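You operate a simulated robot arm through the tools that you are given. There is no shell and no other tool.

Carry out the task below with a simulated robot arm. There is one attempt and no reset: what you move stays moved.

## Task
Park the hot brass bush in the brick tray, stand the small shaft up, then shrink the bush on.
Fine: the shaft goes in the shaft holder; green tongs for the bush, put back after each use; the bush sits down on the shoulder.

Only the result counts: the job must be done as asked and must still hold three seconds after the hand-in. Knocking over, shifting, dropping, spilling or breaking anything else fails it.

## Robot
A 7-joint arm with a two-finger parallel gripper, fixed in place. Base frame: the origin is on the floor under the middle of its stand, x ahead of it, y to its left, z up; the work surface is at about z = 850. Readings come in mm, rad, newtons and seconds.
It reaches about 1247 mm from its shoulder. Its first joint turns from -2.304 to 2.304 rad. Payload 3.91 kg.
Tool frame: the origin (TCP) lies between the finger pads and is the grasp point; the fingertips stand 30 mm ahead of it; z points along the fingers, y is the line along which they close. Largest opening 110 mm; finger width 20, thickness 10; the body of the gripper, 48 by 112 mm, starts 55 mm behind the TCP.
Orientation is told as [roll, pitch, yaw] about the base's x, y, z axes, in that order, counted from this pose: with the fingers straight down and closing along the base's y, the tool's x points along the base's -x, its y along +y and its z along -z.

## Interface
- The arm moves only by the tool apply_moves. Its argument "commands" is a list of rows, each an object (a shift or turn left out is 0, a gripper value left out holds the last) with "linear": the shift along the tool's x, y, z in units of 200 mm (1.0 is 200 mm), a list of three; "delta_rot": the turn, a rotation vector about the tool's x, y, z in units of 45 degrees (1.0 is 45 degrees), a list of three; "gripper": the finger opening in mm, from 0 to 110. In form: [{"linear": [x, y, z], "delta_rot": [ax, ay, az], "gripper": gripper}, ...]. A call has 1 to 20 rows; each row is the pose to reach, as a shift and turn from the pose commanded when the call began, along the tool's axes at that moment. A call with a number of a shift or a turn outside -1 to 1 is refused whole. Each row takes 0.2 s and may step no farther than 50 mm and 0.15 rad from the row before; otherwise, or with a gripper value out of range, the whole call is refused. A pose out of reach is approached as far as the arm can. The call stops where the force on the tool passes 40 N (or 10 N more than at its start, if that is more) or the arm is blocked; 0.2 s more then pass. The fingers move at their own pace (about 108 mm/s each) and stop on an object; they squeeze with about 27 N. The grip force told is the motor's: it shows also when the fingers shut on nothing. Time passes only in rows, and 0.2 s behind the last, so rows that repeat a pose let the fingers close. It gives the time, the measured TCP pose, the force on the tool (base axes), the opening and the grip force at its end, in the units of the frame above (readings bear some noise), with the torque about the TCP (base axes, N m) and any sound that the robot's microphone picked up.
- Cameras (640 x 400 px; columns grow to the right, rows downward): "scene" is fixed at [398.8, -499, 1463.2]; the picture's right is [0.84, -0.55, 0.00], its down [-0.31, -0.47, -0.83] and it looks along [0.45, 0.69, -0.56] (base axes); focal length 312 px, centre (320, 200). "wrist" rides on the gripper at [72, 17, -103] in the tool frame; the picture's right is [-0.23, 0.97, 0.00], its down [-0.76, -0.18, -0.62] and it looks along [-0.61, -0.14, 0.78] (tool axes); focal length 222 px, centre (320, 200). There is no depth. A picture from a camera that has moved, and an enlarged one, comes with that camera's place and axes in the base frame and with its lens.
- grab_frame(camera): a new picture of that camera. It takes no simulated time.
- enlarge(camera, box): a new picture of the part [left, top, right, bottom] of that camera's present view, enlarged. It takes no simulated time.
- finish_job(): hands the job in; it is judged then, once.

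Nothing tells you positions but the pictures and the camera data. Unless the task says otherwise, let go and move clear before handing in.

The tools are called after "Request:" as name(argument=value, ...) on one line, values as JSON. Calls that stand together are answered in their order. apply_moves: Moves the arm, as the interface text tells. Its arguments: {"type":"object","properties":{"commands":{"type":"array","items":{"type":"object","properties":{"linear":{"type":"array","items":{"type":"number"}},"delta_rot":{"type":"array","items":{"type":"number"}},"gripper":{"type":"number"}}}}},"required":["commands"]} The other tools are called the same way: grab_frame (camera) takes a picture; enlarge (camera, box) takes an enlarged picture of a part of a camera's view; finish_job () hands the job in.

At the start:

```text
clock: 0.0
eef_pos: [554.3, -19.2, 1229.6]
tool_rot: [0.001, 0.0, 0.0]
ft_force: [0.1, 0.2, 0.9]
wrist_torque: [-0.01, 0.01, -0.02]
width: 110.0
grasp_force: 0.1
```

scene: 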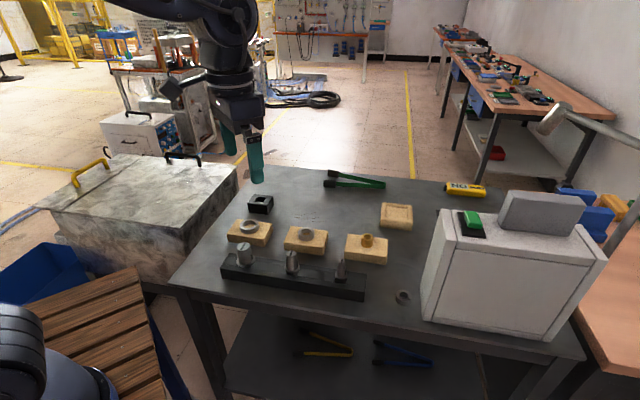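
wrist: 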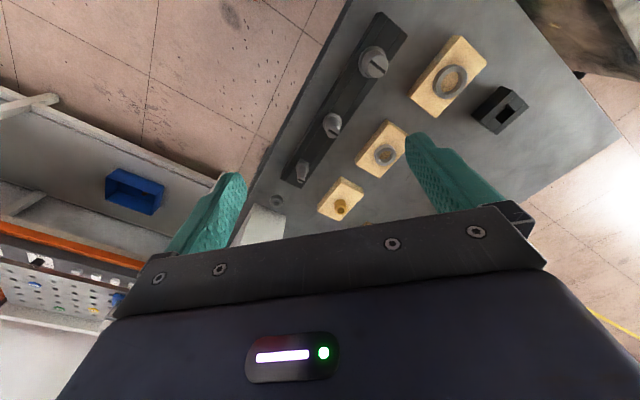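

I see a table with a row of shafts in a black rack, three brick-like blocks holding bushes, an empty brick tray, a black holder, green tongs and a heater box. I'll enlarge the views before moving anything.

Request:
enlarge(camera="scene", box=[210, 180, 370, 310])

Request:
enlarge(camera="scene", box=[300, 150, 500, 310])

Request:
enlarge(camera="scene", box=[400, 160, 640, 350])

Request:
enlarge(camera="wrist", box=[230, 0, 560, 220])

```text
3.08 times, centred on (290, 245) of scene
camera zoom: at [398.8, -499.0, 1463.2], right [0.84, -0.55, 0.0], down [-0.31, -0.47, -0.83], along [0.45, 0.69, -0.56], focal length 961 px, centre (412, 62)
```

zoom: 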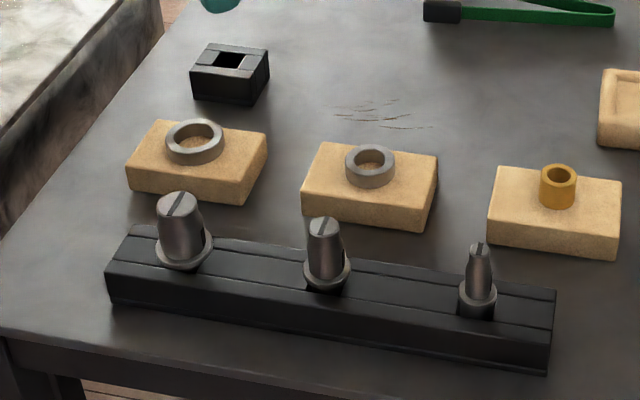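

```text
2.50 times, centred on (400, 230) of scene
camera zoom: at [398.8, -499.0, 1463.2], right [0.84, -0.55, 0.0], down [-0.31, -0.47, -0.83], along [0.45, 0.69, -0.56], focal length 781 px, centre (120, 125)
```

zoom: 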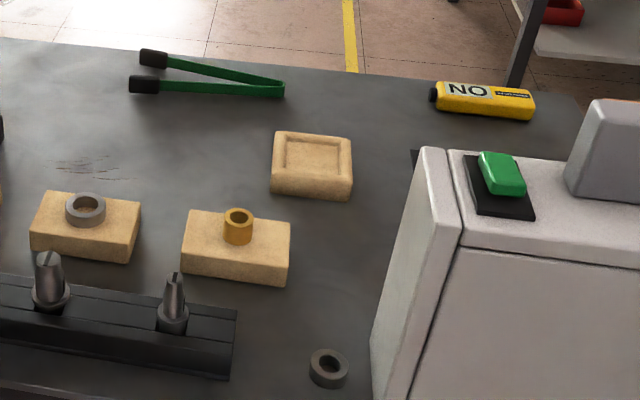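

```text
2.11 times, centred on (520, 255) of scene
camera zoom: at [398.8, -499.0, 1463.2], right [0.84, -0.55, 0.0], down [-0.31, -0.47, -0.83], along [0.45, 0.69, -0.56], focal length 658 px, centre (-101, 84)
```

zoom: 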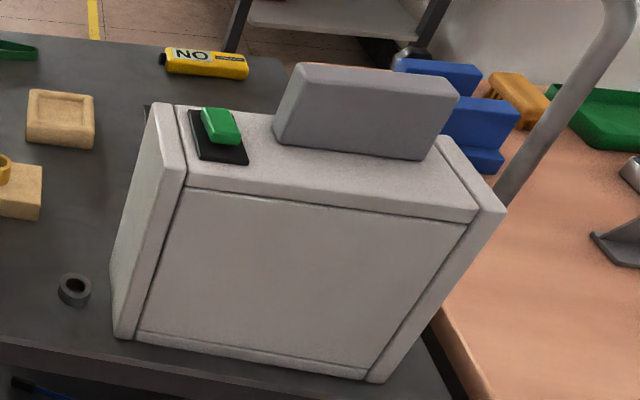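

```text
1.82 times, centred on (395, 110) of wrist
camera zoom: at [481.1, -3.6, 1333.2], right [0.23, 0.97, 0.0], down [0.76, -0.18, 0.62], along [0.61, -0.14, -0.78], focal length 404 px, centre (184, 364)
```

zoom: 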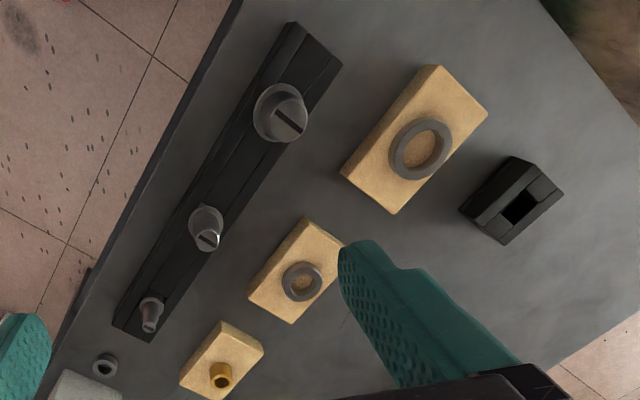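

The brass bush appears at about (863, -26), the brick tray at (1035, 30), the small shaft at (715, -106), the holder at (708, 329) and the green tongs near (1080, 280). I'll zoom in on the details before moving.

Request:
enlarge(camera="scene", box=[310, 160, 400, 200])

Request:
enlarge(camera="scene", box=[320, 220, 420, 310])

Request:
enlarge(camera="scene", box=[230, 180, 300, 225])

Request:
enlarge(camera="scene", box=[430, 170, 500, 215])

Request:
enlarge(camera="scene", box=[260, 310, 460, 400])

```text
7.11 times, centred on (355, 180) of scene
camera zoom: at [398.8, -499.0, 1463.2], right [0.84, -0.55, 0.0], down [-0.31, -0.47, -0.83], along [0.45, 0.69, -0.56], focal length 2222 px, centre (71, 342)
```

zoom: 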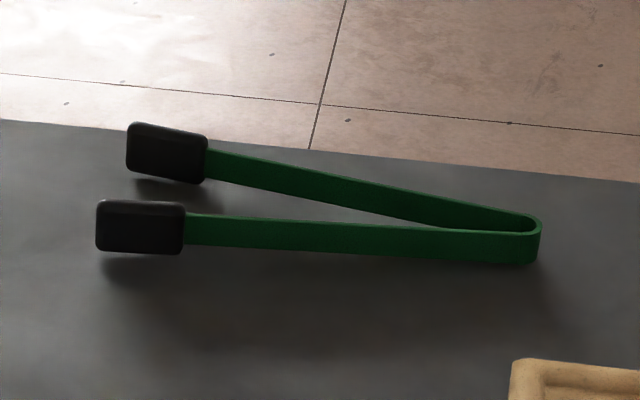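

```text
4.44 times, centred on (370, 265) of scene
camera zoom: at [398.8, -499.0, 1463.2], right [0.84, -0.55, 0.0], down [-0.31, -0.47, -0.83], along [0.45, 0.69, -0.56], focal length 1388 px, centre (98, -89)
```

zoom: 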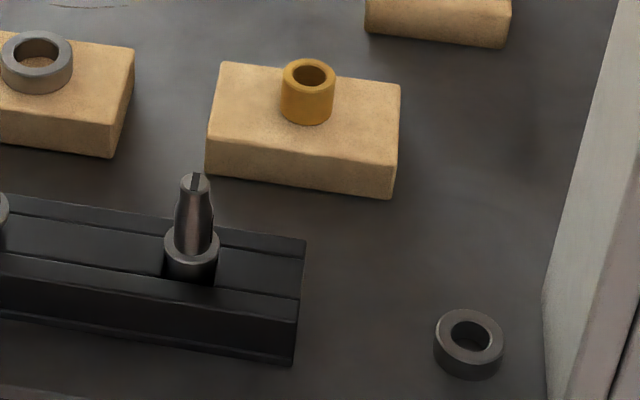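

```text
8.89 times, centred on (265, 202) of scene
camera zoom: at [398.8, -499.0, 1463.2], right [0.84, -0.55, 0.0], down [-0.31, -0.47, -0.83], along [0.45, 0.69, -0.56], focal length 2777 px, centre (809, 178)
```

zoom: 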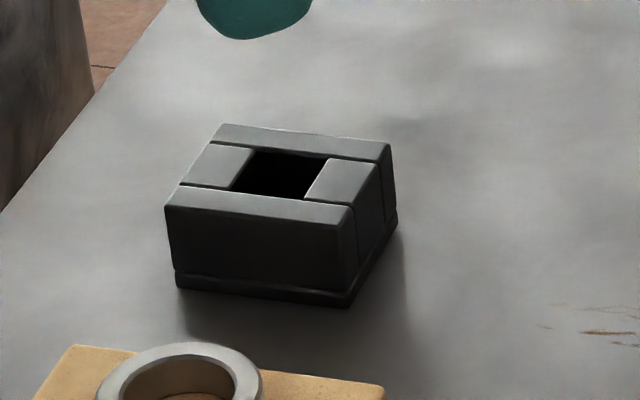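

```text
8.89 times, centred on (465, 192) of scene
camera zoom: at [398.8, -499.0, 1463.2], right [0.84, -0.55, 0.0], down [-0.31, -0.47, -0.83], along [0.45, 0.69, -0.56], focal length 2777 px, centre (-969, 267)
```

zoom: 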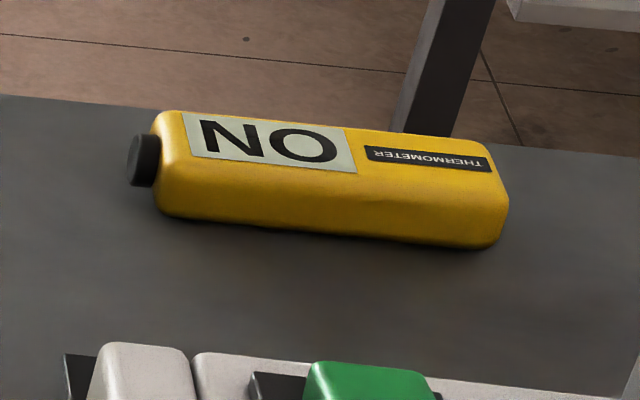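

```text
3.20 times, centred on (360, 355) of scene
camera zoom: at [398.8, -499.0, 1463.2], right [0.84, -0.55, 0.0], down [-0.31, -0.47, -0.83], along [0.45, 0.69, -0.56], focal length 1000 px, centre (192, -296)
```

zoom: 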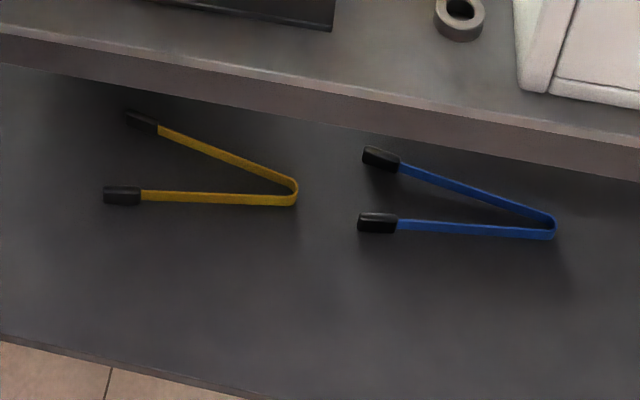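

The tongs are a bent green strip with black pads, lying on the table. I'll move the wrist camera over that side to measure them better.

Request:
apply_moves(commands=[{"linear": [-0.133, 0.143, 0.054]}, {"linear": [-0.267, 0.287, 0.108]}, {"linear": [-0.4, 0.43, 0.1625]}, {"linear": [-0.533, 0.573, 0.217]}, {"linear": [-0.667, 0.717, 0.271]}, {"linear": [-0.8, 0.86, 0.325]}])

Request:
grab_frame(camera="wrist")

Request:
apply_moves(commands=[{"linear": [-0.133, 0.143, 0.054]}, {"linear": [-0.267, 0.287, 0.108]}, {"linear": [-0.4, 0.43, 0.1625]}, {"linear": [-0.533, 0.573, 0.217]}, {"linear": [-0.667, 0.717, 0.271]}, {"linear": [-0.8, 0.86, 0.325]}])

Request:
grab_frame(camera="wrist")

```text
clock: 1.4
eef_pos: [713.8, 152.8, 1164.1]
tool_rot: [0.0, 0.0, -0.001]
ft_force: [-0.7, -0.6, 1.1]
wrist_torque: [0.04, -0.04, -0.03]
width: 110.1
grasp_force: 0.0
```

```text
taken
camera wrist: at [641.2, 168.9, 1267.8], right [0.23, 0.97, 0.0], down [0.76, -0.18, 0.62], along [0.61, -0.14, -0.78], focal length 222 px, centre (320, 200)
```

wrist: 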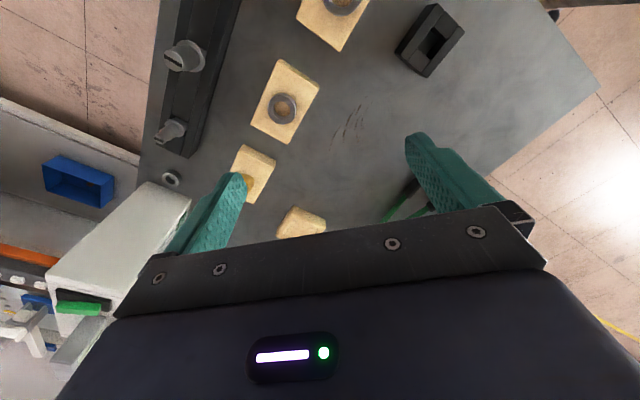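

```text
clock: 2.8
eef_pos: [876.4, 322.5, 1100.1]
tool_rot: [0.001, -0.001, 0.0]
ft_force: [-0.7, -0.6, 1.2]
wrist_torque: [0.02, 0.03, 0.0]
width: 109.7
grasp_force: 0.1
```

```text
taken
camera wrist: at [803.0, 339.3, 1203.8], right [0.23, 0.97, 0.0], down [0.76, -0.18, 0.62], along [0.61, -0.14, -0.78], focal length 222 px, centre (320, 200)
```

wrist: 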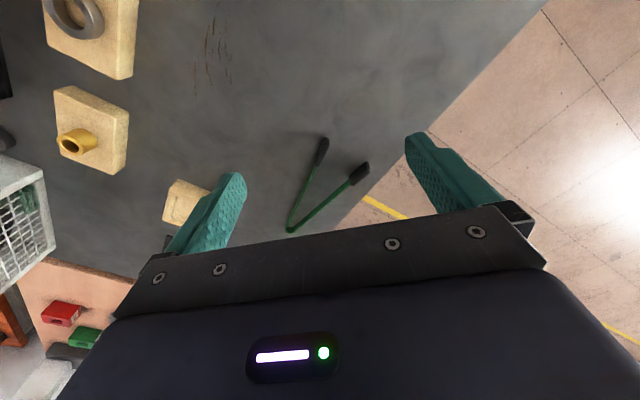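

The tongs show up well in the wrist view. I'll enlarge them and the other pieces visible from here.

Request:
enlarge(camera="wrist", box=[260, 120, 400, 240])

Request:
enlarge(camera="wrist", box=[20, 60, 240, 240])

```text
3.33 times, centred on (330, 180) of wrist
camera zoom: at [803.0, 339.3, 1203.8], right [0.23, 0.97, 0.0], down [0.76, -0.18, 0.62], along [0.61, -0.14, -0.78], focal length 740 px, centre (287, 267)
```

zoom: 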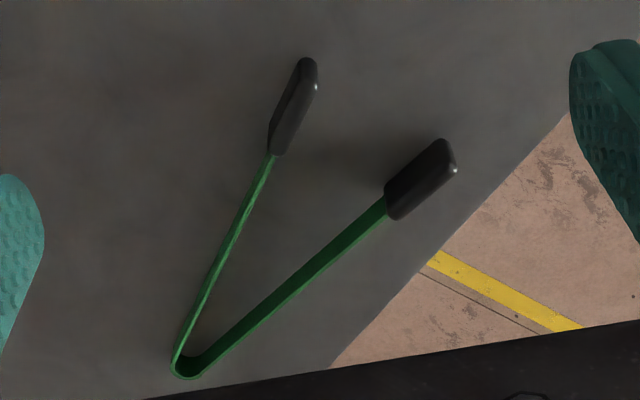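

```text
2.22 times, centred on (130, 150) of wrist
camera zoom: at [803.0, 339.3, 1203.8], right [0.23, 0.97, 0.0], down [0.76, -0.18, 0.62], along [0.61, -0.14, -0.78], focal length 494 px, centre (742, 311)
```

zoom: 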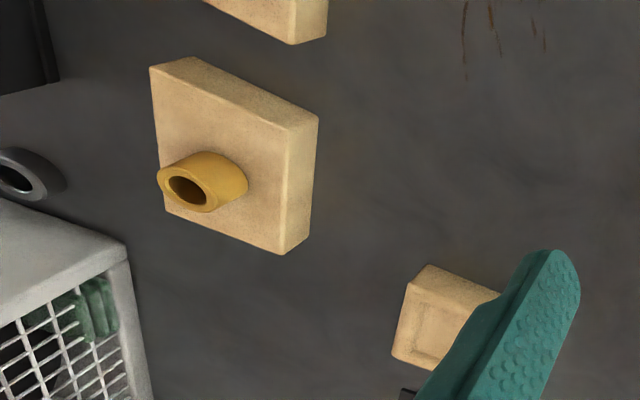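

The tongs' bend seems to be at about (1146, 190) and the tips near (975, 345), so I'll turn the gripper about -42° to line up with them. Then I'll hover above at z of about 1000 for a close look.

Request:
apply_moves(commands=[{"linear": [-0.1525, -0.0458, 0.0833], "delta_rot": [0, 0, 0.1563]}, {"linear": [-0.305, -0.0917, 0.1667], "delta_rot": [0, 0, 0.3127]}, {"linear": [-0.4575, -0.1375, 0.25], "delta_rot": [0, 0, 0.469]}, {"linear": [-0.61, -0.1833, 0.3333], "delta_rot": [0, 0, 0.6253]}, {"linear": [-0.7625, -0.2292, 0.4167], "delta_rot": [0, 0, 0.7817]}, {"linear": [-0.915, -0.275, 0.5], "delta_rot": [0, 0, 0.938]}])

Request:
grab_frame(camera="wrist")

Request:
grab_frame(camera="scene")

```text
clock: 4.2
eef_pos: [1057.9, 270.8, 999.7]
tool_rot: [0.001, -0.001, -0.738]
ft_force: [-0.1, 0.6, 0.1]
wrist_torque: [-0.04, -0.01, 0.0]
width: 109.9
grasp_force: 0.0
```

```text
taken
camera wrist: at [1014.9, 330.1, 1103.8], right [0.82, 0.57, 0.0], down [0.44, -0.64, 0.62], along [0.35, -0.51, -0.78], focal length 222 px, centre (320, 200)
```

wrist: 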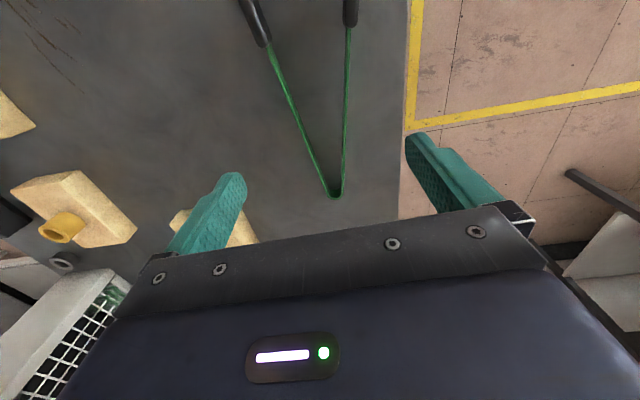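

```text
taken
```

scene: 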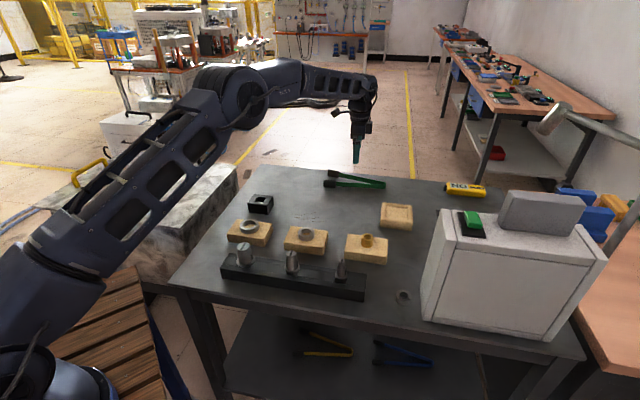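

The gripper is now roughly aligned with the tongs. I'll enlarge to get the bend and pad positions.

Request:
enlarge(camera="wrist", box=[220, 0, 400, 112])

Request:
enlarge(camera="wrist", box=[260, 120, 400, 208])

```text
3.56 times, centred on (310, 56) of wrist
camera zoom: at [1014.9, 330.1, 1103.8], right [0.82, 0.57, 0.0], down [0.44, -0.64, 0.62], along [0.35, -0.51, -0.78], focal length 790 px, centre (356, 712)
```

zoom: 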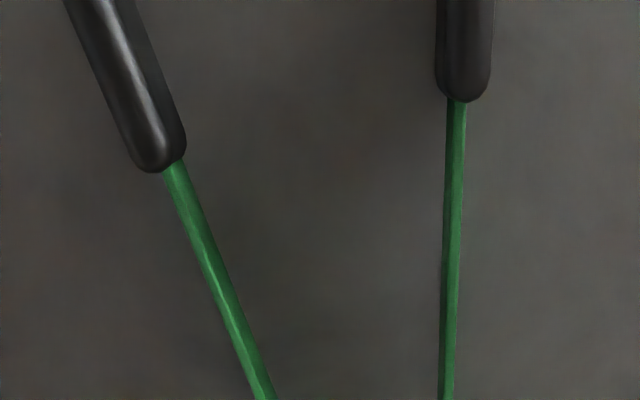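

```text
4.55 times, centred on (330, 164) of wrist
camera zoom: at [1014.9, 330.1, 1103.8], right [0.82, 0.57, 0.0], down [0.44, -0.64, 0.62], along [0.35, -0.51, -0.78], focal length 1010 px, centre (274, 364)
```

zoom: 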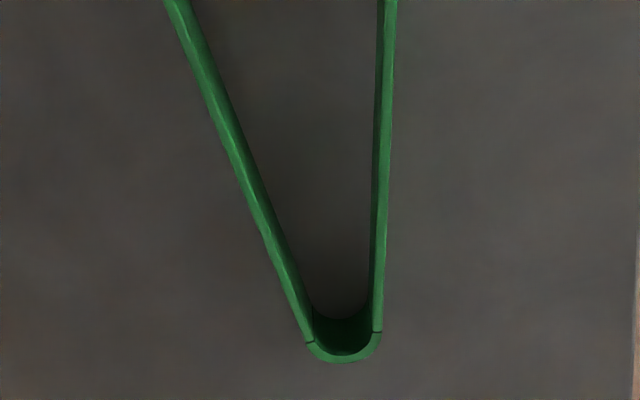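

The tongs turn out to lie at 135°, in line with the table's 45° grid, with the hinge at about (1131, 198). I'll straddle the arms about 125 mm from the bend, going part way down first to check.

Request:
apply_moves(commands=[{"linear": [0.0363, 0.0046, 0.1167], "delta_rot": [0, 0, 0.0208]}, {"linear": [0.0727, 0.0092, 0.2333], "delta_rot": [0, 0, 0.0415]}, {"linear": [0.109, 0.0138, 0.35], "delta_rot": [0, 0, 0.0623]}])

Request:
grab_frame(camera="wrist")

Request:
enlarge(camera="wrist", box=[200, 0, 440, 220])

Request:
enlarge(camera="scene", box=[310, 130, 420, 200])

```text
clock: 5.0
eef_pos: [1042.5, 287.1, 928.2]
tool_rot: [0.0, -0.001, -0.788]
ft_force: [-0.3, -1.3, 0.4]
wrist_torque: [0.01, -0.02, 0.02]
width: 110.0
grasp_force: 0.1
```

```text
taken
camera wrist: at [1003.7, 348.6, 1032.8], right [0.85, 0.53, 0.0], down [0.41, -0.66, 0.62], along [0.33, -0.53, -0.78], focal length 222 px, centre (320, 200)
```

wrist: 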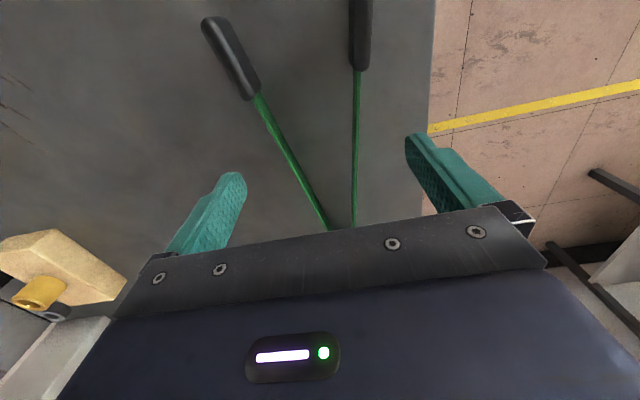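

```text
1.82 times, centred on (320, 110) of wrist
camera zoom: at [1003.7, 348.6, 1032.8], right [0.85, 0.53, 0.0], down [0.41, -0.66, 0.62], along [0.33, -0.53, -0.78], focal length 404 px, centre (320, 364)
```

zoom: 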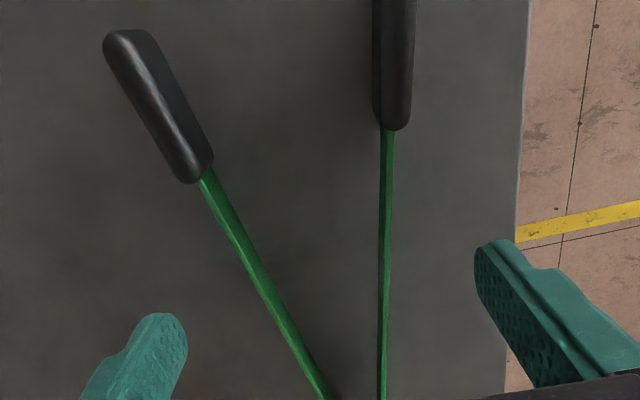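

```text
5.71 times, centred on (365, 165) of scene
camera zoom: at [398.8, -499.0, 1463.2], right [0.84, -0.55, 0.0], down [-0.31, -0.47, -0.83], along [0.45, 0.69, -0.56], focal length 1785 px, centre (63, 400)
```

zoom: 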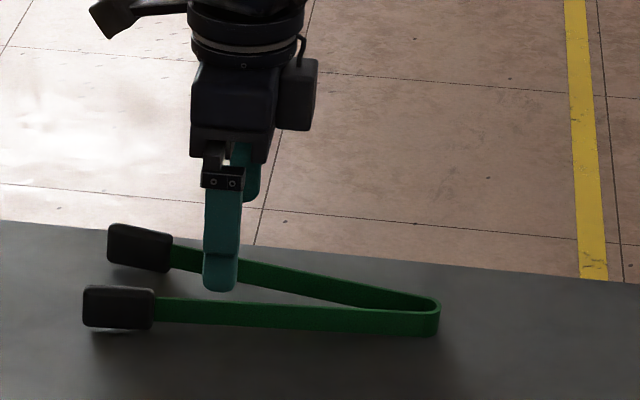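

The arms now look symmetric about the tool (±36 mm at the pads). I'll lower the fingertips to just above the table, then close partway to see what the spring force is like.

Request:
apply_moves(commands=[{"linear": [0, 0, 0.08]}, {"linear": [0, 0, 0.16]}, {"linear": [0, 0, 0.228]}])

Request:
apply_moves(commands=[{"gripper": 70}, {"gripper": 60}, {"gripper": 50}, {"gripper": 50}])

Request:
grab_frame(camera="wrist")

Request:
enlarge(camera="scene", box=[310, 130, 420, 200])

```text
clock: 5.8
eef_pos: [1042.4, 287.9, 884.4]
tool_rot: [0.002, 0.0, -0.785]
ft_force: [-0.5, 0.0, 0.5]
wrist_torque: [0.0, -0.01, 0.05]
width: 109.8
grasp_force: 0.1
```

```text
clock: 6.8
eef_pos: [1044.6, 286.0, 884.1]
tool_rot: [0.0, 0.0, -0.785]
ft_force: [0.3, 0.4, 0.6]
wrist_torque: [0.0, -0.01, 0.03]
width: 53.6
grasp_force: 5.2
```

```text
taken
camera wrist: at [1003.5, 348.7, 987.5], right [0.85, 0.53, 0.0], down [0.41, -0.66, 0.62], along [0.33, -0.53, -0.78], focal length 222 px, centre (320, 200)
```

wrist: 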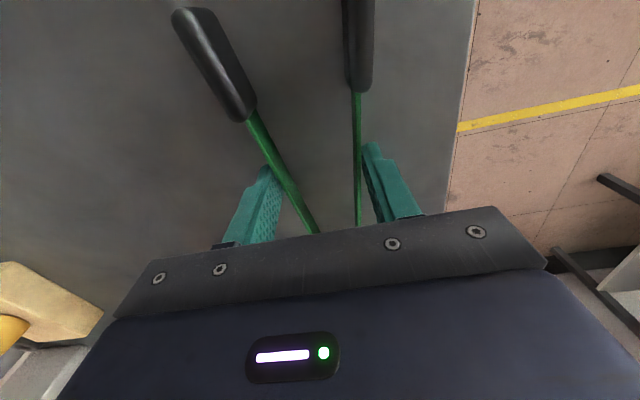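

```text
5.71 times, centred on (365, 165) of scene
camera zoom: at [398.8, -499.0, 1463.2], right [0.84, -0.55, 0.0], down [-0.31, -0.47, -0.83], along [0.45, 0.69, -0.56], focal length 1785 px, centre (63, 400)
```

zoom: 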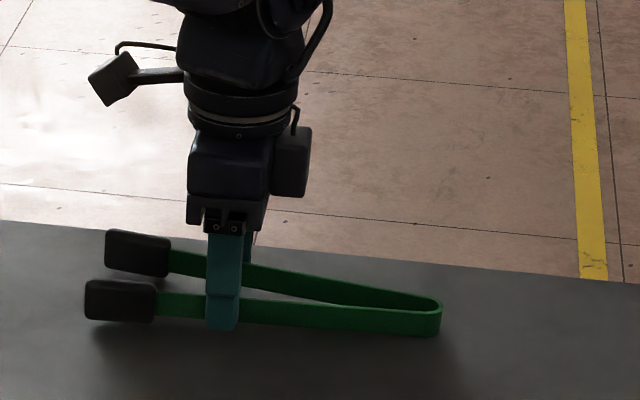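

The tongs act like a spring, pushing back about 5 N at a 53.6 mm opening. I'll squeeze a little more for a firmer hold, then lift slightly and check.

Request:
apply_moves(commands=[{"gripper": 40}, {"gripper": 36}, {"gripper": 36}, {"gripper": 36}])

Request:
apply_moves(commands=[{"linear": [0, 0, -0.03]}, {"linear": [0, 0, -0.1]}, {"linear": [0, 0, -0.25]}, {"linear": [0, 0, -0.4]}, {"linear": [0, 0, -0.4]}])

Request:
grab_frame(camera="wrist")

Request:
enlarge(camera="scene", box=[310, 110, 420, 190])

```text
clock: 7.8
eef_pos: [1044.0, 286.5, 884.4]
tool_rot: [0.0, 0.002, -0.785]
ft_force: [-1.0, 0.1, 0.2]
wrist_torque: [-0.04, 0.02, 0.01]
width: 40.3
grasp_force: 6.1
```

```text
clock: 9.0
eef_pos: [1042.9, 286.2, 963.9]
tool_rot: [0.0, 0.001, -0.785]
ft_force: [0.3, 1.0, 0.5]
wrist_torque: [-0.01, 0.03, -0.02]
width: 36.1
grasp_force: 0.1
```

```text
taken
camera wrist: at [1003.8, 347.9, 1067.4], right [0.85, 0.53, 0.0], down [0.41, -0.66, 0.62], along [0.33, -0.53, -0.78], focal length 222 px, centre (320, 200)
```

wrist: 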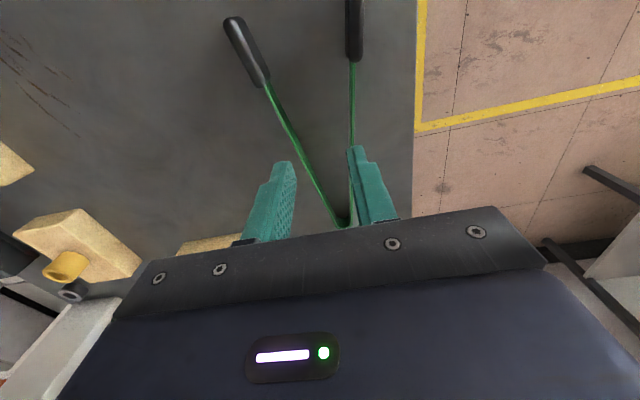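

```text
5.00 times, centred on (365, 150) of scene
camera zoom: at [398.8, -499.0, 1463.2], right [0.84, -0.55, 0.0], down [-0.31, -0.47, -0.83], along [0.45, 0.69, -0.56], focal length 1562 px, centre (95, 450)
```

zoom: 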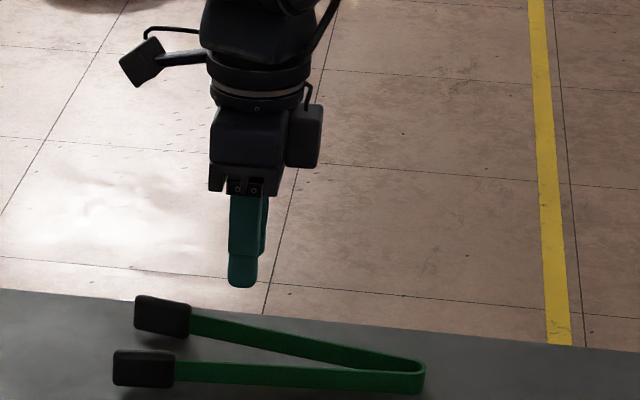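

The tongs slipped out of the light hold and are back on the table. I'll check whether they moved before I regrip with more force.

Request:
enlarge(camera="scene", box=[310, 160, 400, 200])

Request:
enlarge(camera="wrist", box=[200, 0, 440, 230])

```text
7.11 times, centred on (355, 180) of scene
camera zoom: at [398.8, -499.0, 1463.2], right [0.84, -0.55, 0.0], down [-0.31, -0.47, -0.83], along [0.45, 0.69, -0.56], focal length 2222 px, centre (71, 342)
```

zoom: 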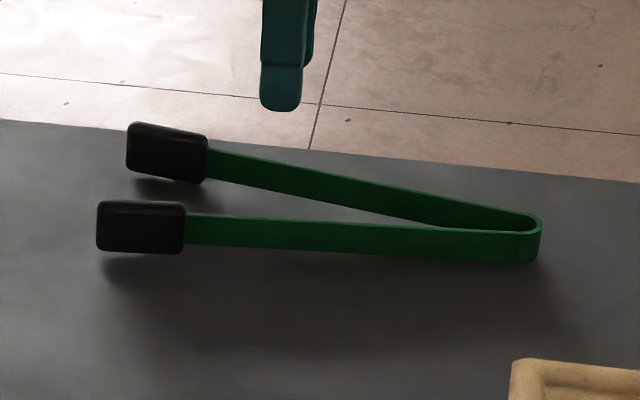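

```text
1.74 times, centred on (320, 115) of wrist
camera zoom: at [1003.8, 347.9, 1067.4], right [0.85, 0.53, 0.0], down [0.41, -0.66, 0.62], along [0.33, -0.53, -0.78], focal length 386 px, centre (320, 348)
```

zoom: 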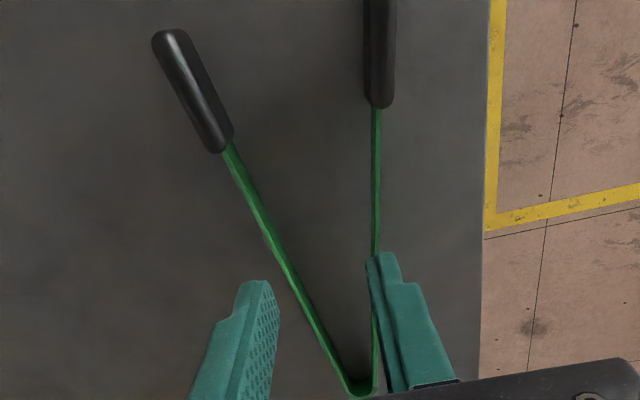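

The tongs are back almost exactly where they started, so nothing was lost. I'll regrip and lift slowly to see how they slip.

Request:
apply_moves(commands=[{"gripper": 90}, {"linear": [0, 0, 0.15], "gripper": 90}, {"linear": [0, 0, 0.3], "gripper": 90}, {"linear": [0, 0, 0.406], "gripper": 90}, {"linear": [0, 0, 0.406], "gripper": 60}, {"linear": [0, 0, 0.406], "gripper": 40}, {"linear": [0, 0, 0.406], "gripper": 30}, {"linear": [0, 0, 0.406], "gripper": 30}])

Request:
apply_moves(commands=[{"linear": [0, 0, -0.01]}, {"linear": [0, 0, -0.02]}, {"linear": [0, 0, -0.03]}, {"linear": [0, 0, -0.04]}, {"linear": [0, 0, -0.05]}])

Request:
grab_frame(camera="wrist")

Request:
enlarge(camera="scene", box=[310, 150, 400, 200])

```text
clock: 10.8
eef_pos: [1044.0, 286.0, 883.8]
tool_rot: [-0.001, 0.001, -0.786]
ft_force: [-0.6, -0.8, 0.3]
wrist_torque: [0.01, -0.03, 0.01]
width: 34.7
grasp_force: 6.9
```

```text
clock: 12.0
eef_pos: [1043.3, 287.2, 892.7]
tool_rot: [0.0, 0.001, -0.786]
ft_force: [-0.1, 0.3, -2.5]
wrist_torque: [-0.05, -0.04, 0.0]
width: 34.7
grasp_force: 6.2
```

```text
taken
camera wrist: at [1003.3, 348.1, 996.3], right [0.85, 0.53, 0.0], down [0.41, -0.66, 0.62], along [0.33, -0.53, -0.78], focal length 222 px, centre (320, 200)
```

wrist: 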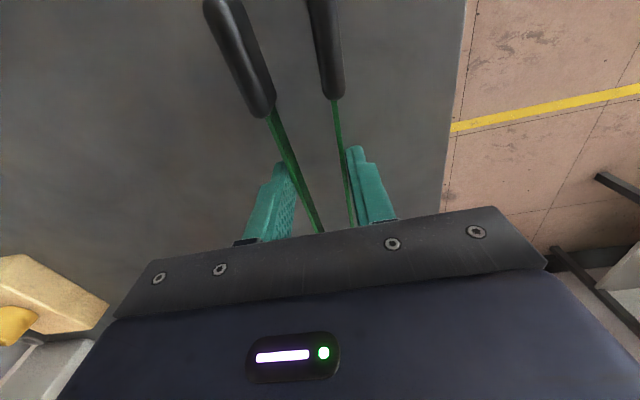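

```text
7.11 times, centred on (355, 175) of scene
camera zoom: at [398.8, -499.0, 1463.2], right [0.84, -0.55, 0.0], down [-0.31, -0.47, -0.83], along [0.45, 0.69, -0.56], focal length 2222 px, centre (71, 378)
```

zoom: 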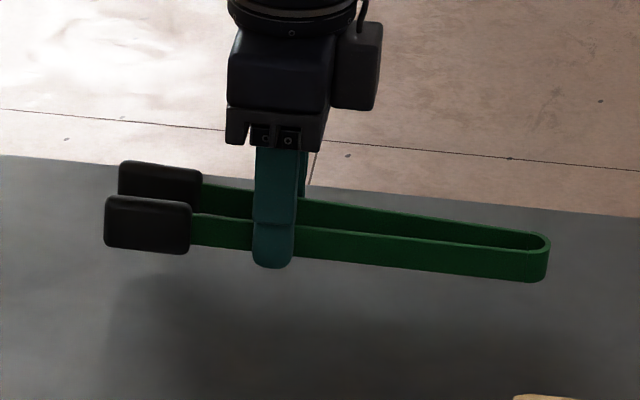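

The slow lift worked: the tongs are off the table and the tool reads about 2.5 N of weight. I'll squeeze fully for a secure carry and lift further.

Request:
apply_moves(commands=[{"gripper": 25}, {"gripper": 20}, {"gripper": 15}, {"gripper": 10}, {"gripper": 5}, {"gripper": 0}])

Request:
apply_moves(commands=[{"linear": [0, 0, -0.02]}, {"linear": [0, 0, -0.06]}, {"linear": [0, 0, -0.12]}, {"linear": [0, 0, -0.2]}, {"linear": [0, 0, -0.25]}])

Request:
grab_frame(camera="wrist")

Request:
enlarge(camera="scene", box=[310, 120, 420, 190])

```text
clock: 13.4
eef_pos: [1043.3, 285.9, 892.3]
tool_rot: [0.0, -0.001, -0.787]
ft_force: [0.1, -0.2, -0.2]
wrist_torque: [0.02, 0.02, 0.03]
width: 18.2
grasp_force: 26.9
```

```text
clock: 14.6
eef_pos: [1042.4, 286.2, 942.8]
tool_rot: [0.0, 0.001, -0.787]
ft_force: [0.0, -0.3, -0.9]
wrist_torque: [-0.01, -0.02, 0.0]
width: 18.2
grasp_force: 26.6
```

```text
taken
camera wrist: at [1003.4, 348.3, 1046.7], right [0.85, 0.53, 0.0], down [0.41, -0.66, 0.62], along [0.33, -0.53, -0.78], focal length 222 px, centre (320, 200)
```

wrist: 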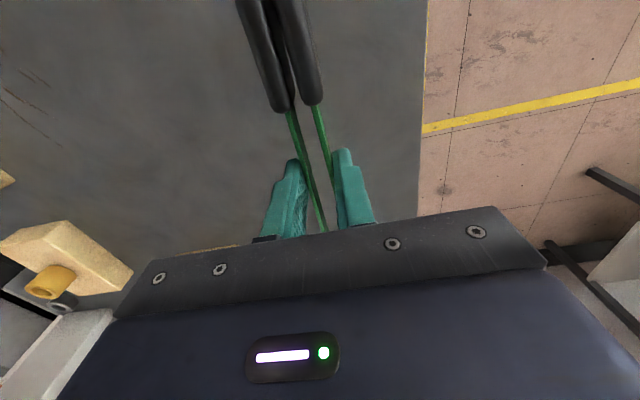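

```text
5.71 times, centred on (365, 155) of scene
camera zoom: at [398.8, -499.0, 1463.2], right [0.84, -0.55, 0.0], down [-0.31, -0.47, -0.83], along [0.45, 0.69, -0.56], focal length 1785 px, centre (63, 457)
```

zoom: 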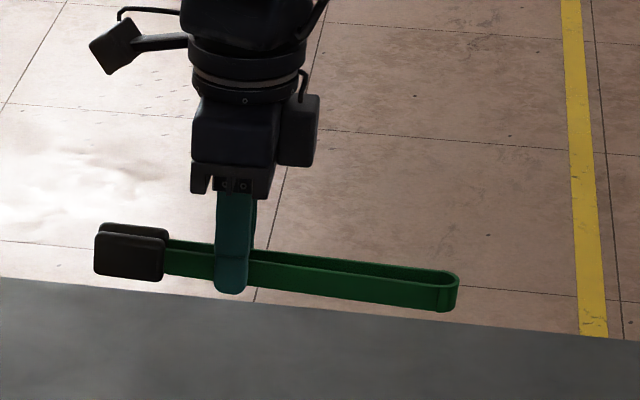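

The tongs are held firmly (27 N, pads shut) and level. I'll carry them up and over towards the brass bush, turning to yaw +45° so the bend stays clear of the heater box.

Request:
apply_moves(commands=[{"linear": [-0.0395, -0.122, -0.0475], "delta_rot": [0, 0, -0.1667]}, {"linear": [-0.079, -0.244, -0.095], "delta_rot": [0, 0, -0.3333]}, {"linear": [-0.1185, -0.366, -0.1425], "delta_rot": [0, 0, -0.5]}, {"linear": [-0.158, -0.488, -0.19], "delta_rot": [0, 0, -0.6667]}, {"linear": [-0.1975, -0.61, -0.2375], "delta_rot": [0, 0, -0.8333]}, {"linear": [-0.237, -0.732, -0.285], "delta_rot": [0, 0, -1.0]}])

Request:
grab_frame(camera="wrist")

Request:
grab_frame(camera="scene")

```text
clock: 16.0
eef_pos: [973.7, 148.2, 999.6]
tool_rot: [0.0, 0.0, 0.001]
ft_force: [0.0, 0.6, -0.8]
wrist_torque: [0.04, 0.0, -0.01]
width: 18.4
grasp_force: 26.7
```

```text
taken
camera wrist: at [900.0, 164.8, 1103.2], right [0.23, 0.97, 0.0], down [0.76, -0.18, 0.62], along [0.61, -0.14, -0.78], focal length 222 px, centre (320, 200)
```

wrist: 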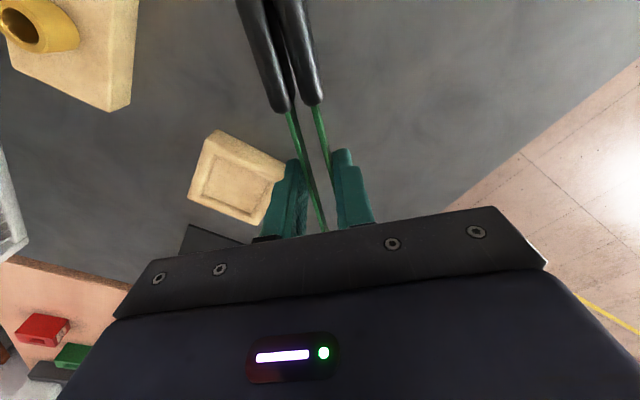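

```text
taken
```

scene: 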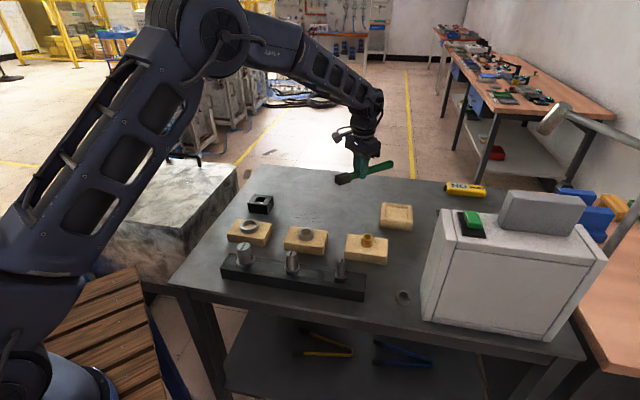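

I now have a good view of the tray and part of the bush from here. I'll enlarge both for measuring.

Request:
enlarge(camera="wrist", box=[170, 110, 310, 240])

Request:
enlarge(camera="wrist", box=[0, 0, 160, 120])

Request:
enlarge(camera="scene", box=[370, 190, 430, 235])

```text
3.08 times, centred on (240, 175) of wrist
camera zoom: at [900.0, 164.8, 1103.2], right [0.23, 0.97, 0.0], down [0.76, -0.18, 0.62], along [0.61, -0.14, -0.78], focal length 684 px, centre (566, 277)
```

zoom: 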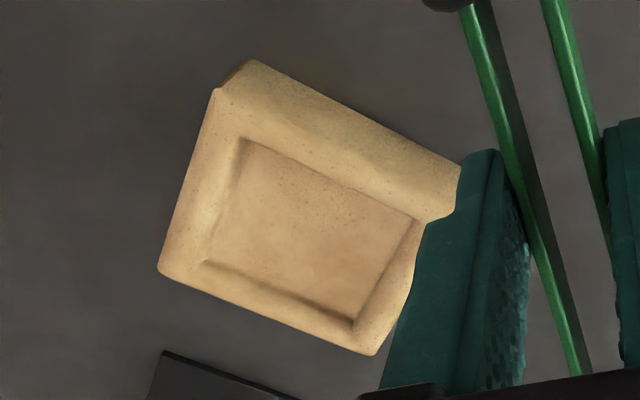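

```text
3.33 times, centred on (80, 60) of wrist
camera zoom: at [900.0, 164.8, 1103.2], right [0.23, 0.97, 0.0], down [0.76, -0.18, 0.62], along [0.61, -0.14, -0.78], focal length 740 px, centre (1120, 667)
```

zoom: 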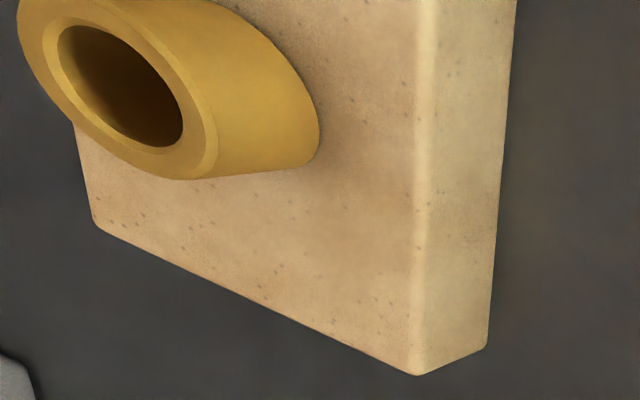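

```text
8.89 times, centred on (400, 212) of scene
camera zoom: at [398.8, -499.0, 1463.2], right [0.84, -0.55, 0.0], down [-0.31, -0.47, -0.83], along [0.45, 0.69, -0.56], focal length 2777 px, centre (-391, 89)
```

zoom: 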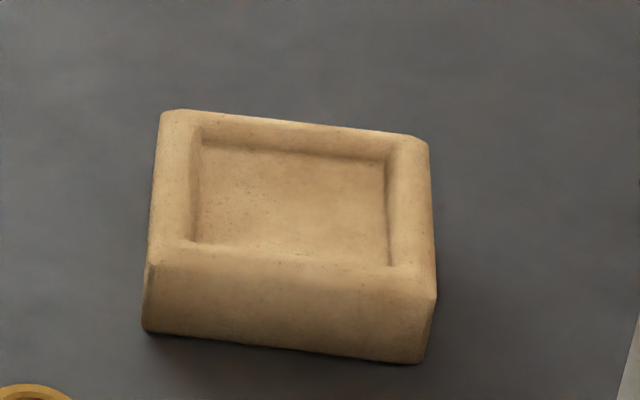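

The tray recess is about 66 mm square, centred at (1031, 27) with its rim near z 885. The bush is at about (855.4, -34.4) with its top at z 911, and I'll bring the closed tongs over it at safe height.

Request:
apply_moves(commands=[{"linear": [0.0591, -0.1143, 0], "delta_rot": [0, 0, -0.1667]}, {"linear": [0.1182, -0.2287, 0], "delta_rot": [0, 0, -0.3333]}, {"linear": [0.1773, -0.343, 0], "delta_rot": [0, 0, -0.5]}, {"linear": [0.2363, -0.4573, 0], "delta_rot": [0, 0, -0.6667]}, {"linear": [0.2954, -0.5717, 0], "delta_rot": [0, 0, -0.8333]}, {"linear": [0.3545, -0.686, 0], "delta_rot": [0, 0, -1.0]}, {"linear": [0.3545, -0.686, 0], "delta_rot": [0, 0, -1.0]}])

Request:
grab_frame(camera="wrist")

Request:
enlarge(camera="scene", box=[310, 150, 430, 270])

```text
clock: 17.6
eef_pos: [902.0, 12.4, 999.1]
tool_rot: [0.0, 0.0, 0.785]
ft_force: [-1.6, -0.1, -1.2]
wrist_torque: [-0.03, -0.02, -0.03]
width: 18.0
grasp_force: 26.8
```

```text
taken
camera wrist: at [838.9, -28.2, 1103.3], right [-0.53, 0.85, 0.0], down [0.66, 0.41, 0.62], along [0.53, 0.33, -0.78], focal length 222 px, centre (320, 200)
```

wrist: 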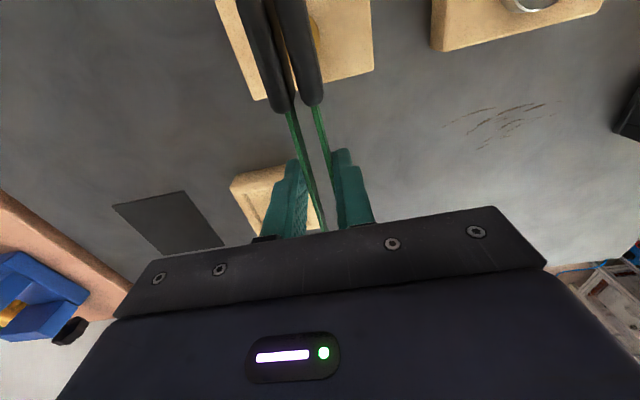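

```text
3.33 times, centred on (370, 210) of scene
camera zoom: at [398.8, -499.0, 1463.2], right [0.84, -0.55, 0.0], down [-0.31, -0.47, -0.83], along [0.45, 0.69, -0.56], focal length 1041 px, centre (153, 167)
```

zoom: 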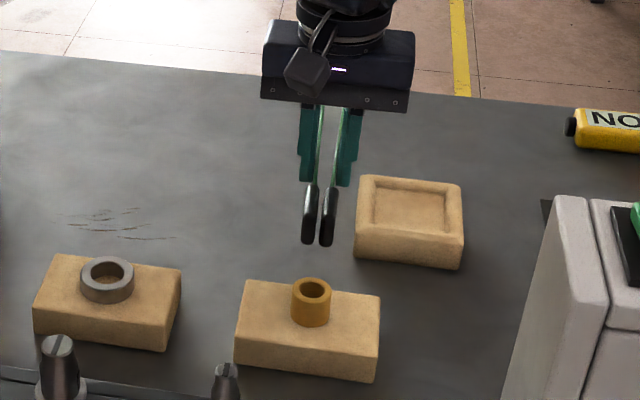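

The tongs' pads project straight above the bush in the scene view. I'll lower to just above it and open them gradually to about 46 mm width, giving a pad gap of around 43 mm.

Request:
apply_moves(commands=[{"linear": [0, 0, 0.05]}, {"linear": [0, 0, 0.11]}, {"linear": [0, 0, 0.17]}, {"linear": [0, 0, 0.224]}, {"linear": [0, 0, 0.224], "gripper": 14}, {"linear": [0, 0, 0.224], "gripper": 18}, {"linear": [0, 0, 0.224], "gripper": 22}, {"linear": [0, 0, 0.224], "gripper": 26}, {"linear": [0, 0, 0.224], "gripper": 30}, {"linear": [0, 0, 0.224], "gripper": 33}, {"linear": [0, 0, 0.224], "gripper": 36}, {"linear": [0, 0, 0.224], "gripper": 39}, {"linear": [0, 0, 0.224], "gripper": 42}, {"linear": [0, 0, 0.224], "gripper": 42}])

Request:
grab_frame(camera="wrist")

Request:
enlarge(camera="scene", box=[330, 170, 420, 270])

```text
clock: 20.6
eef_pos: [901.3, 12.5, 954.0]
tool_rot: [0.0, 0.001, 0.785]
ft_force: [0.2, 0.2, -1.8]
wrist_torque: [0.02, -0.03, -0.01]
width: 42.3
grasp_force: 6.1
```

```text
taken
camera wrist: at [838.6, -28.7, 1058.6], right [-0.53, 0.85, 0.0], down [0.66, 0.41, 0.62], along [0.53, 0.33, -0.78], focal length 222 px, centre (320, 200)
```

wrist: 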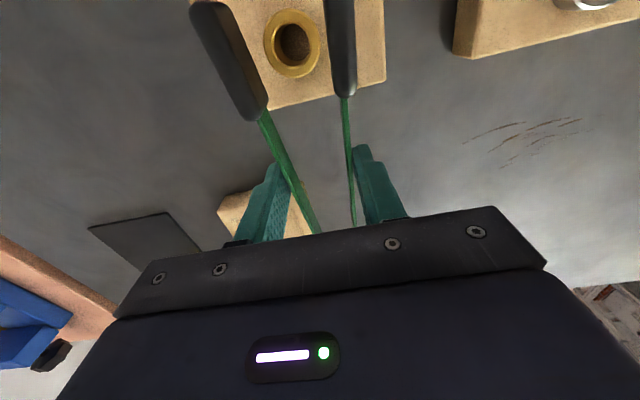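

```text
4.00 times, centred on (375, 220) of scene
camera zoom: at [398.8, -499.0, 1463.2], right [0.84, -0.55, 0.0], down [-0.31, -0.47, -0.83], along [0.45, 0.69, -0.56], focal length 1250 px, centre (100, 120)
```

zoom: 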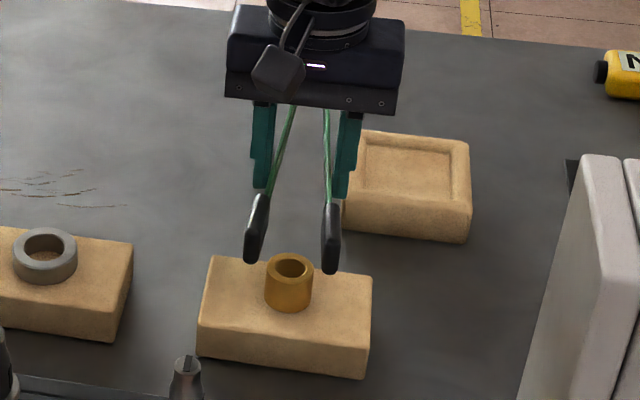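

The tongs hold well when opened, and the bush sits centred between the pads (tool x about 67, y about 2). I'll open a few mm more and lower slowly around it.

Request:
apply_moves(commands=[{"gripper": 44}, {"gripper": 46}, {"gripper": 47}, {"linear": [0, 0, 0.02], "gripper": 47}, {"linear": [0, 0, 0.04], "gripper": 47}, {"linear": [0, 0, 0.06], "gripper": 47}, {"linear": [0, 0, 0.08], "gripper": 47}])

Request:
grab_frame(camera="wrist")

Request:
enlarge(camera="scene", box=[330, 190, 420, 270])

```text
clock: 22.2
eef_pos: [902.3, 11.9, 938.8]
tool_rot: [0.0, 0.0, 0.786]
ft_force: [0.4, -0.1, -0.9]
wrist_torque: [-0.02, -0.04, 0.01]
width: 47.2
grasp_force: 5.8
```

```text
taken
camera wrist: at [838.5, -28.5, 1042.8], right [-0.53, 0.85, 0.0], down [0.66, 0.41, 0.62], along [0.53, 0.33, -0.78], focal length 222 px, centre (320, 200)
```

wrist: 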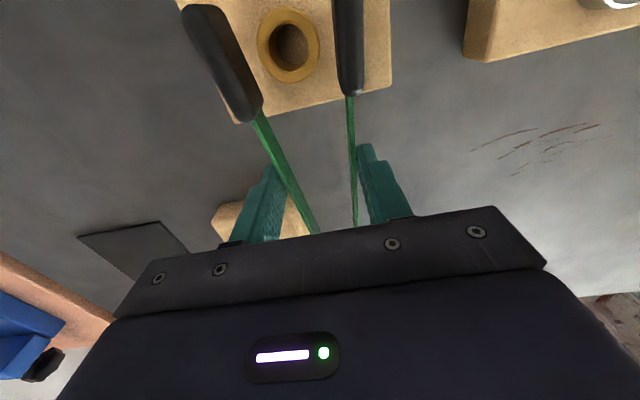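

```text
5.00 times, centred on (375, 230) of scene
camera zoom: at [398.8, -499.0, 1463.2], right [0.84, -0.55, 0.0], down [-0.31, -0.47, -0.83], along [0.45, 0.69, -0.56], focal length 1562 px, centre (45, 50)
```

zoom: 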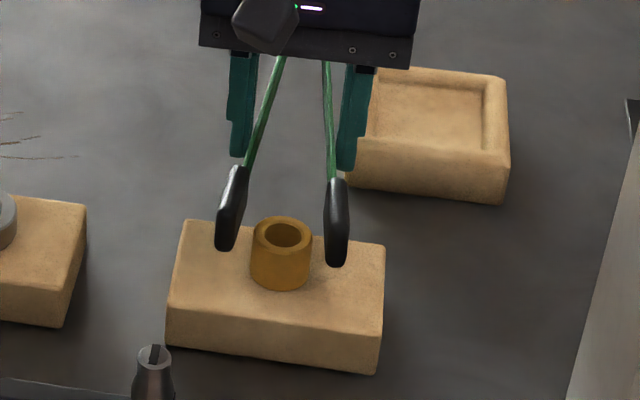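

The bush is well centred between the pads. I'll lower 13 mm more and close on it.

Request:
apply_moves(commands=[{"linear": [0, 0, 0.02]}, {"linear": [0, 0, 0.04]}, {"linear": [0, 0, 0.065]}, {"linear": [0, 0, 0.065]}])

Request:
enlarge(camera="scene", box=[340, 205, 410, 270])

Request:
enlarge(camera="wrist", box=[160, 0, 420, 140])

```text
clock: 23.2
eef_pos: [901.7, 11.2, 925.3]
tool_rot: [0.0, 0.0, 0.785]
ft_force: [1.1, -0.6, -1.4]
wrist_torque: [-0.01, -0.01, 0.01]
width: 47.5
grasp_force: 6.0
```

```text
6.15 times, centred on (375, 238) of scene
camera zoom: at [398.8, -499.0, 1463.2], right [0.84, -0.55, 0.0], down [-0.31, -0.47, -0.83], along [0.45, 0.69, -0.56], focal length 1923 px, centre (-18, -31)
```

zoom: 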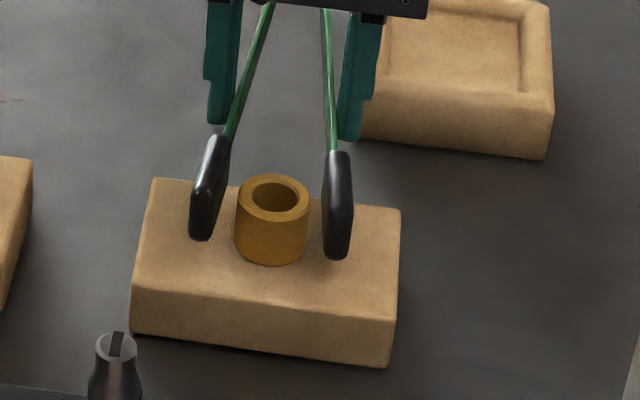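

```text
2.46 times, centred on (290, 70) of wrist
camera zoom: at [838.3, -28.8, 1029.6], right [-0.53, 0.85, 0.0], down [0.66, 0.41, 0.62], along [0.53, 0.33, -0.78], focal length 547 px, centre (394, 520)
```

zoom: 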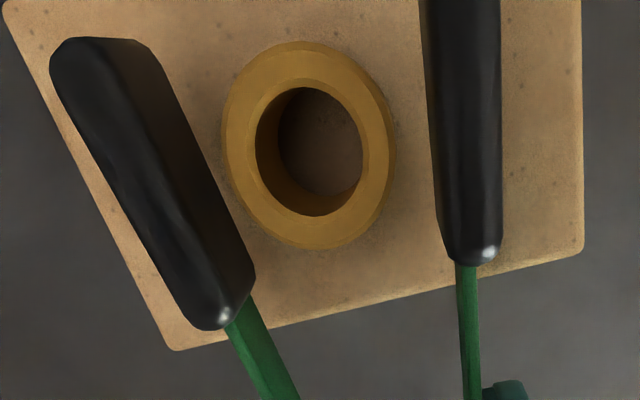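

Everything lines up: the bush is at tool (66, 0) with the pads hovering just above the brick. I'll close on it gently now.

Request:
apply_moves(commands=[{"gripper": 43}, {"gripper": 39}, {"gripper": 35}, {"gripper": 31}, {"gripper": 26}, {"gripper": 20}, {"gripper": 10}, {"gripper": 0}, {"gripper": 0}])

Request:
enlarge(camera="scene", box=[340, 205, 410, 270])

Request:
enlarge(camera="wrist", box=[160, 0, 420, 140])

```text
clock: 25.2
eef_pos: [902.0, 11.1, 926.3]
tool_rot: [0.001, 0.001, 0.786]
ft_force: [0.6, 0.4, -1.0]
wrist_torque: [0.04, -0.04, 0.0]
width: 37.9
grasp_force: 26.4
```

```text
6.15 times, centred on (375, 238) of scene
camera zoom: at [398.8, -499.0, 1463.2], right [0.84, -0.55, 0.0], down [-0.31, -0.47, -0.83], along [0.45, 0.69, -0.56], focal length 1923 px, centre (-18, -31)
```

zoom: 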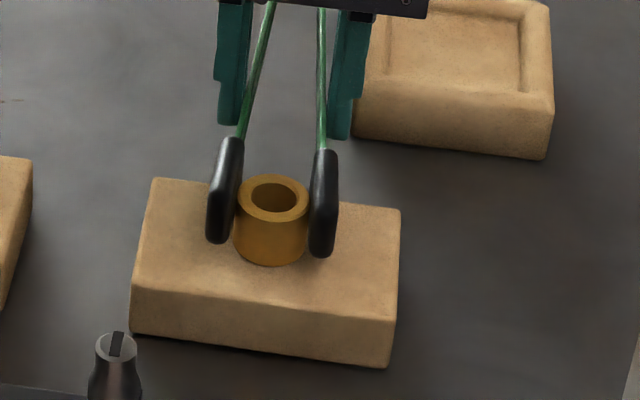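

```text
2.46 times, centred on (290, 70) of wrist
camera zoom: at [838.4, -28.8, 1029.8], right [-0.53, 0.85, 0.0], down [0.66, 0.41, 0.62], along [0.53, 0.33, -0.78], focal length 547 px, centre (394, 520)
```

zoom: 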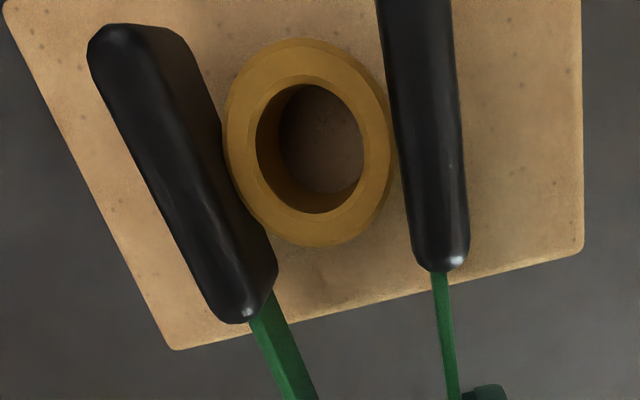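

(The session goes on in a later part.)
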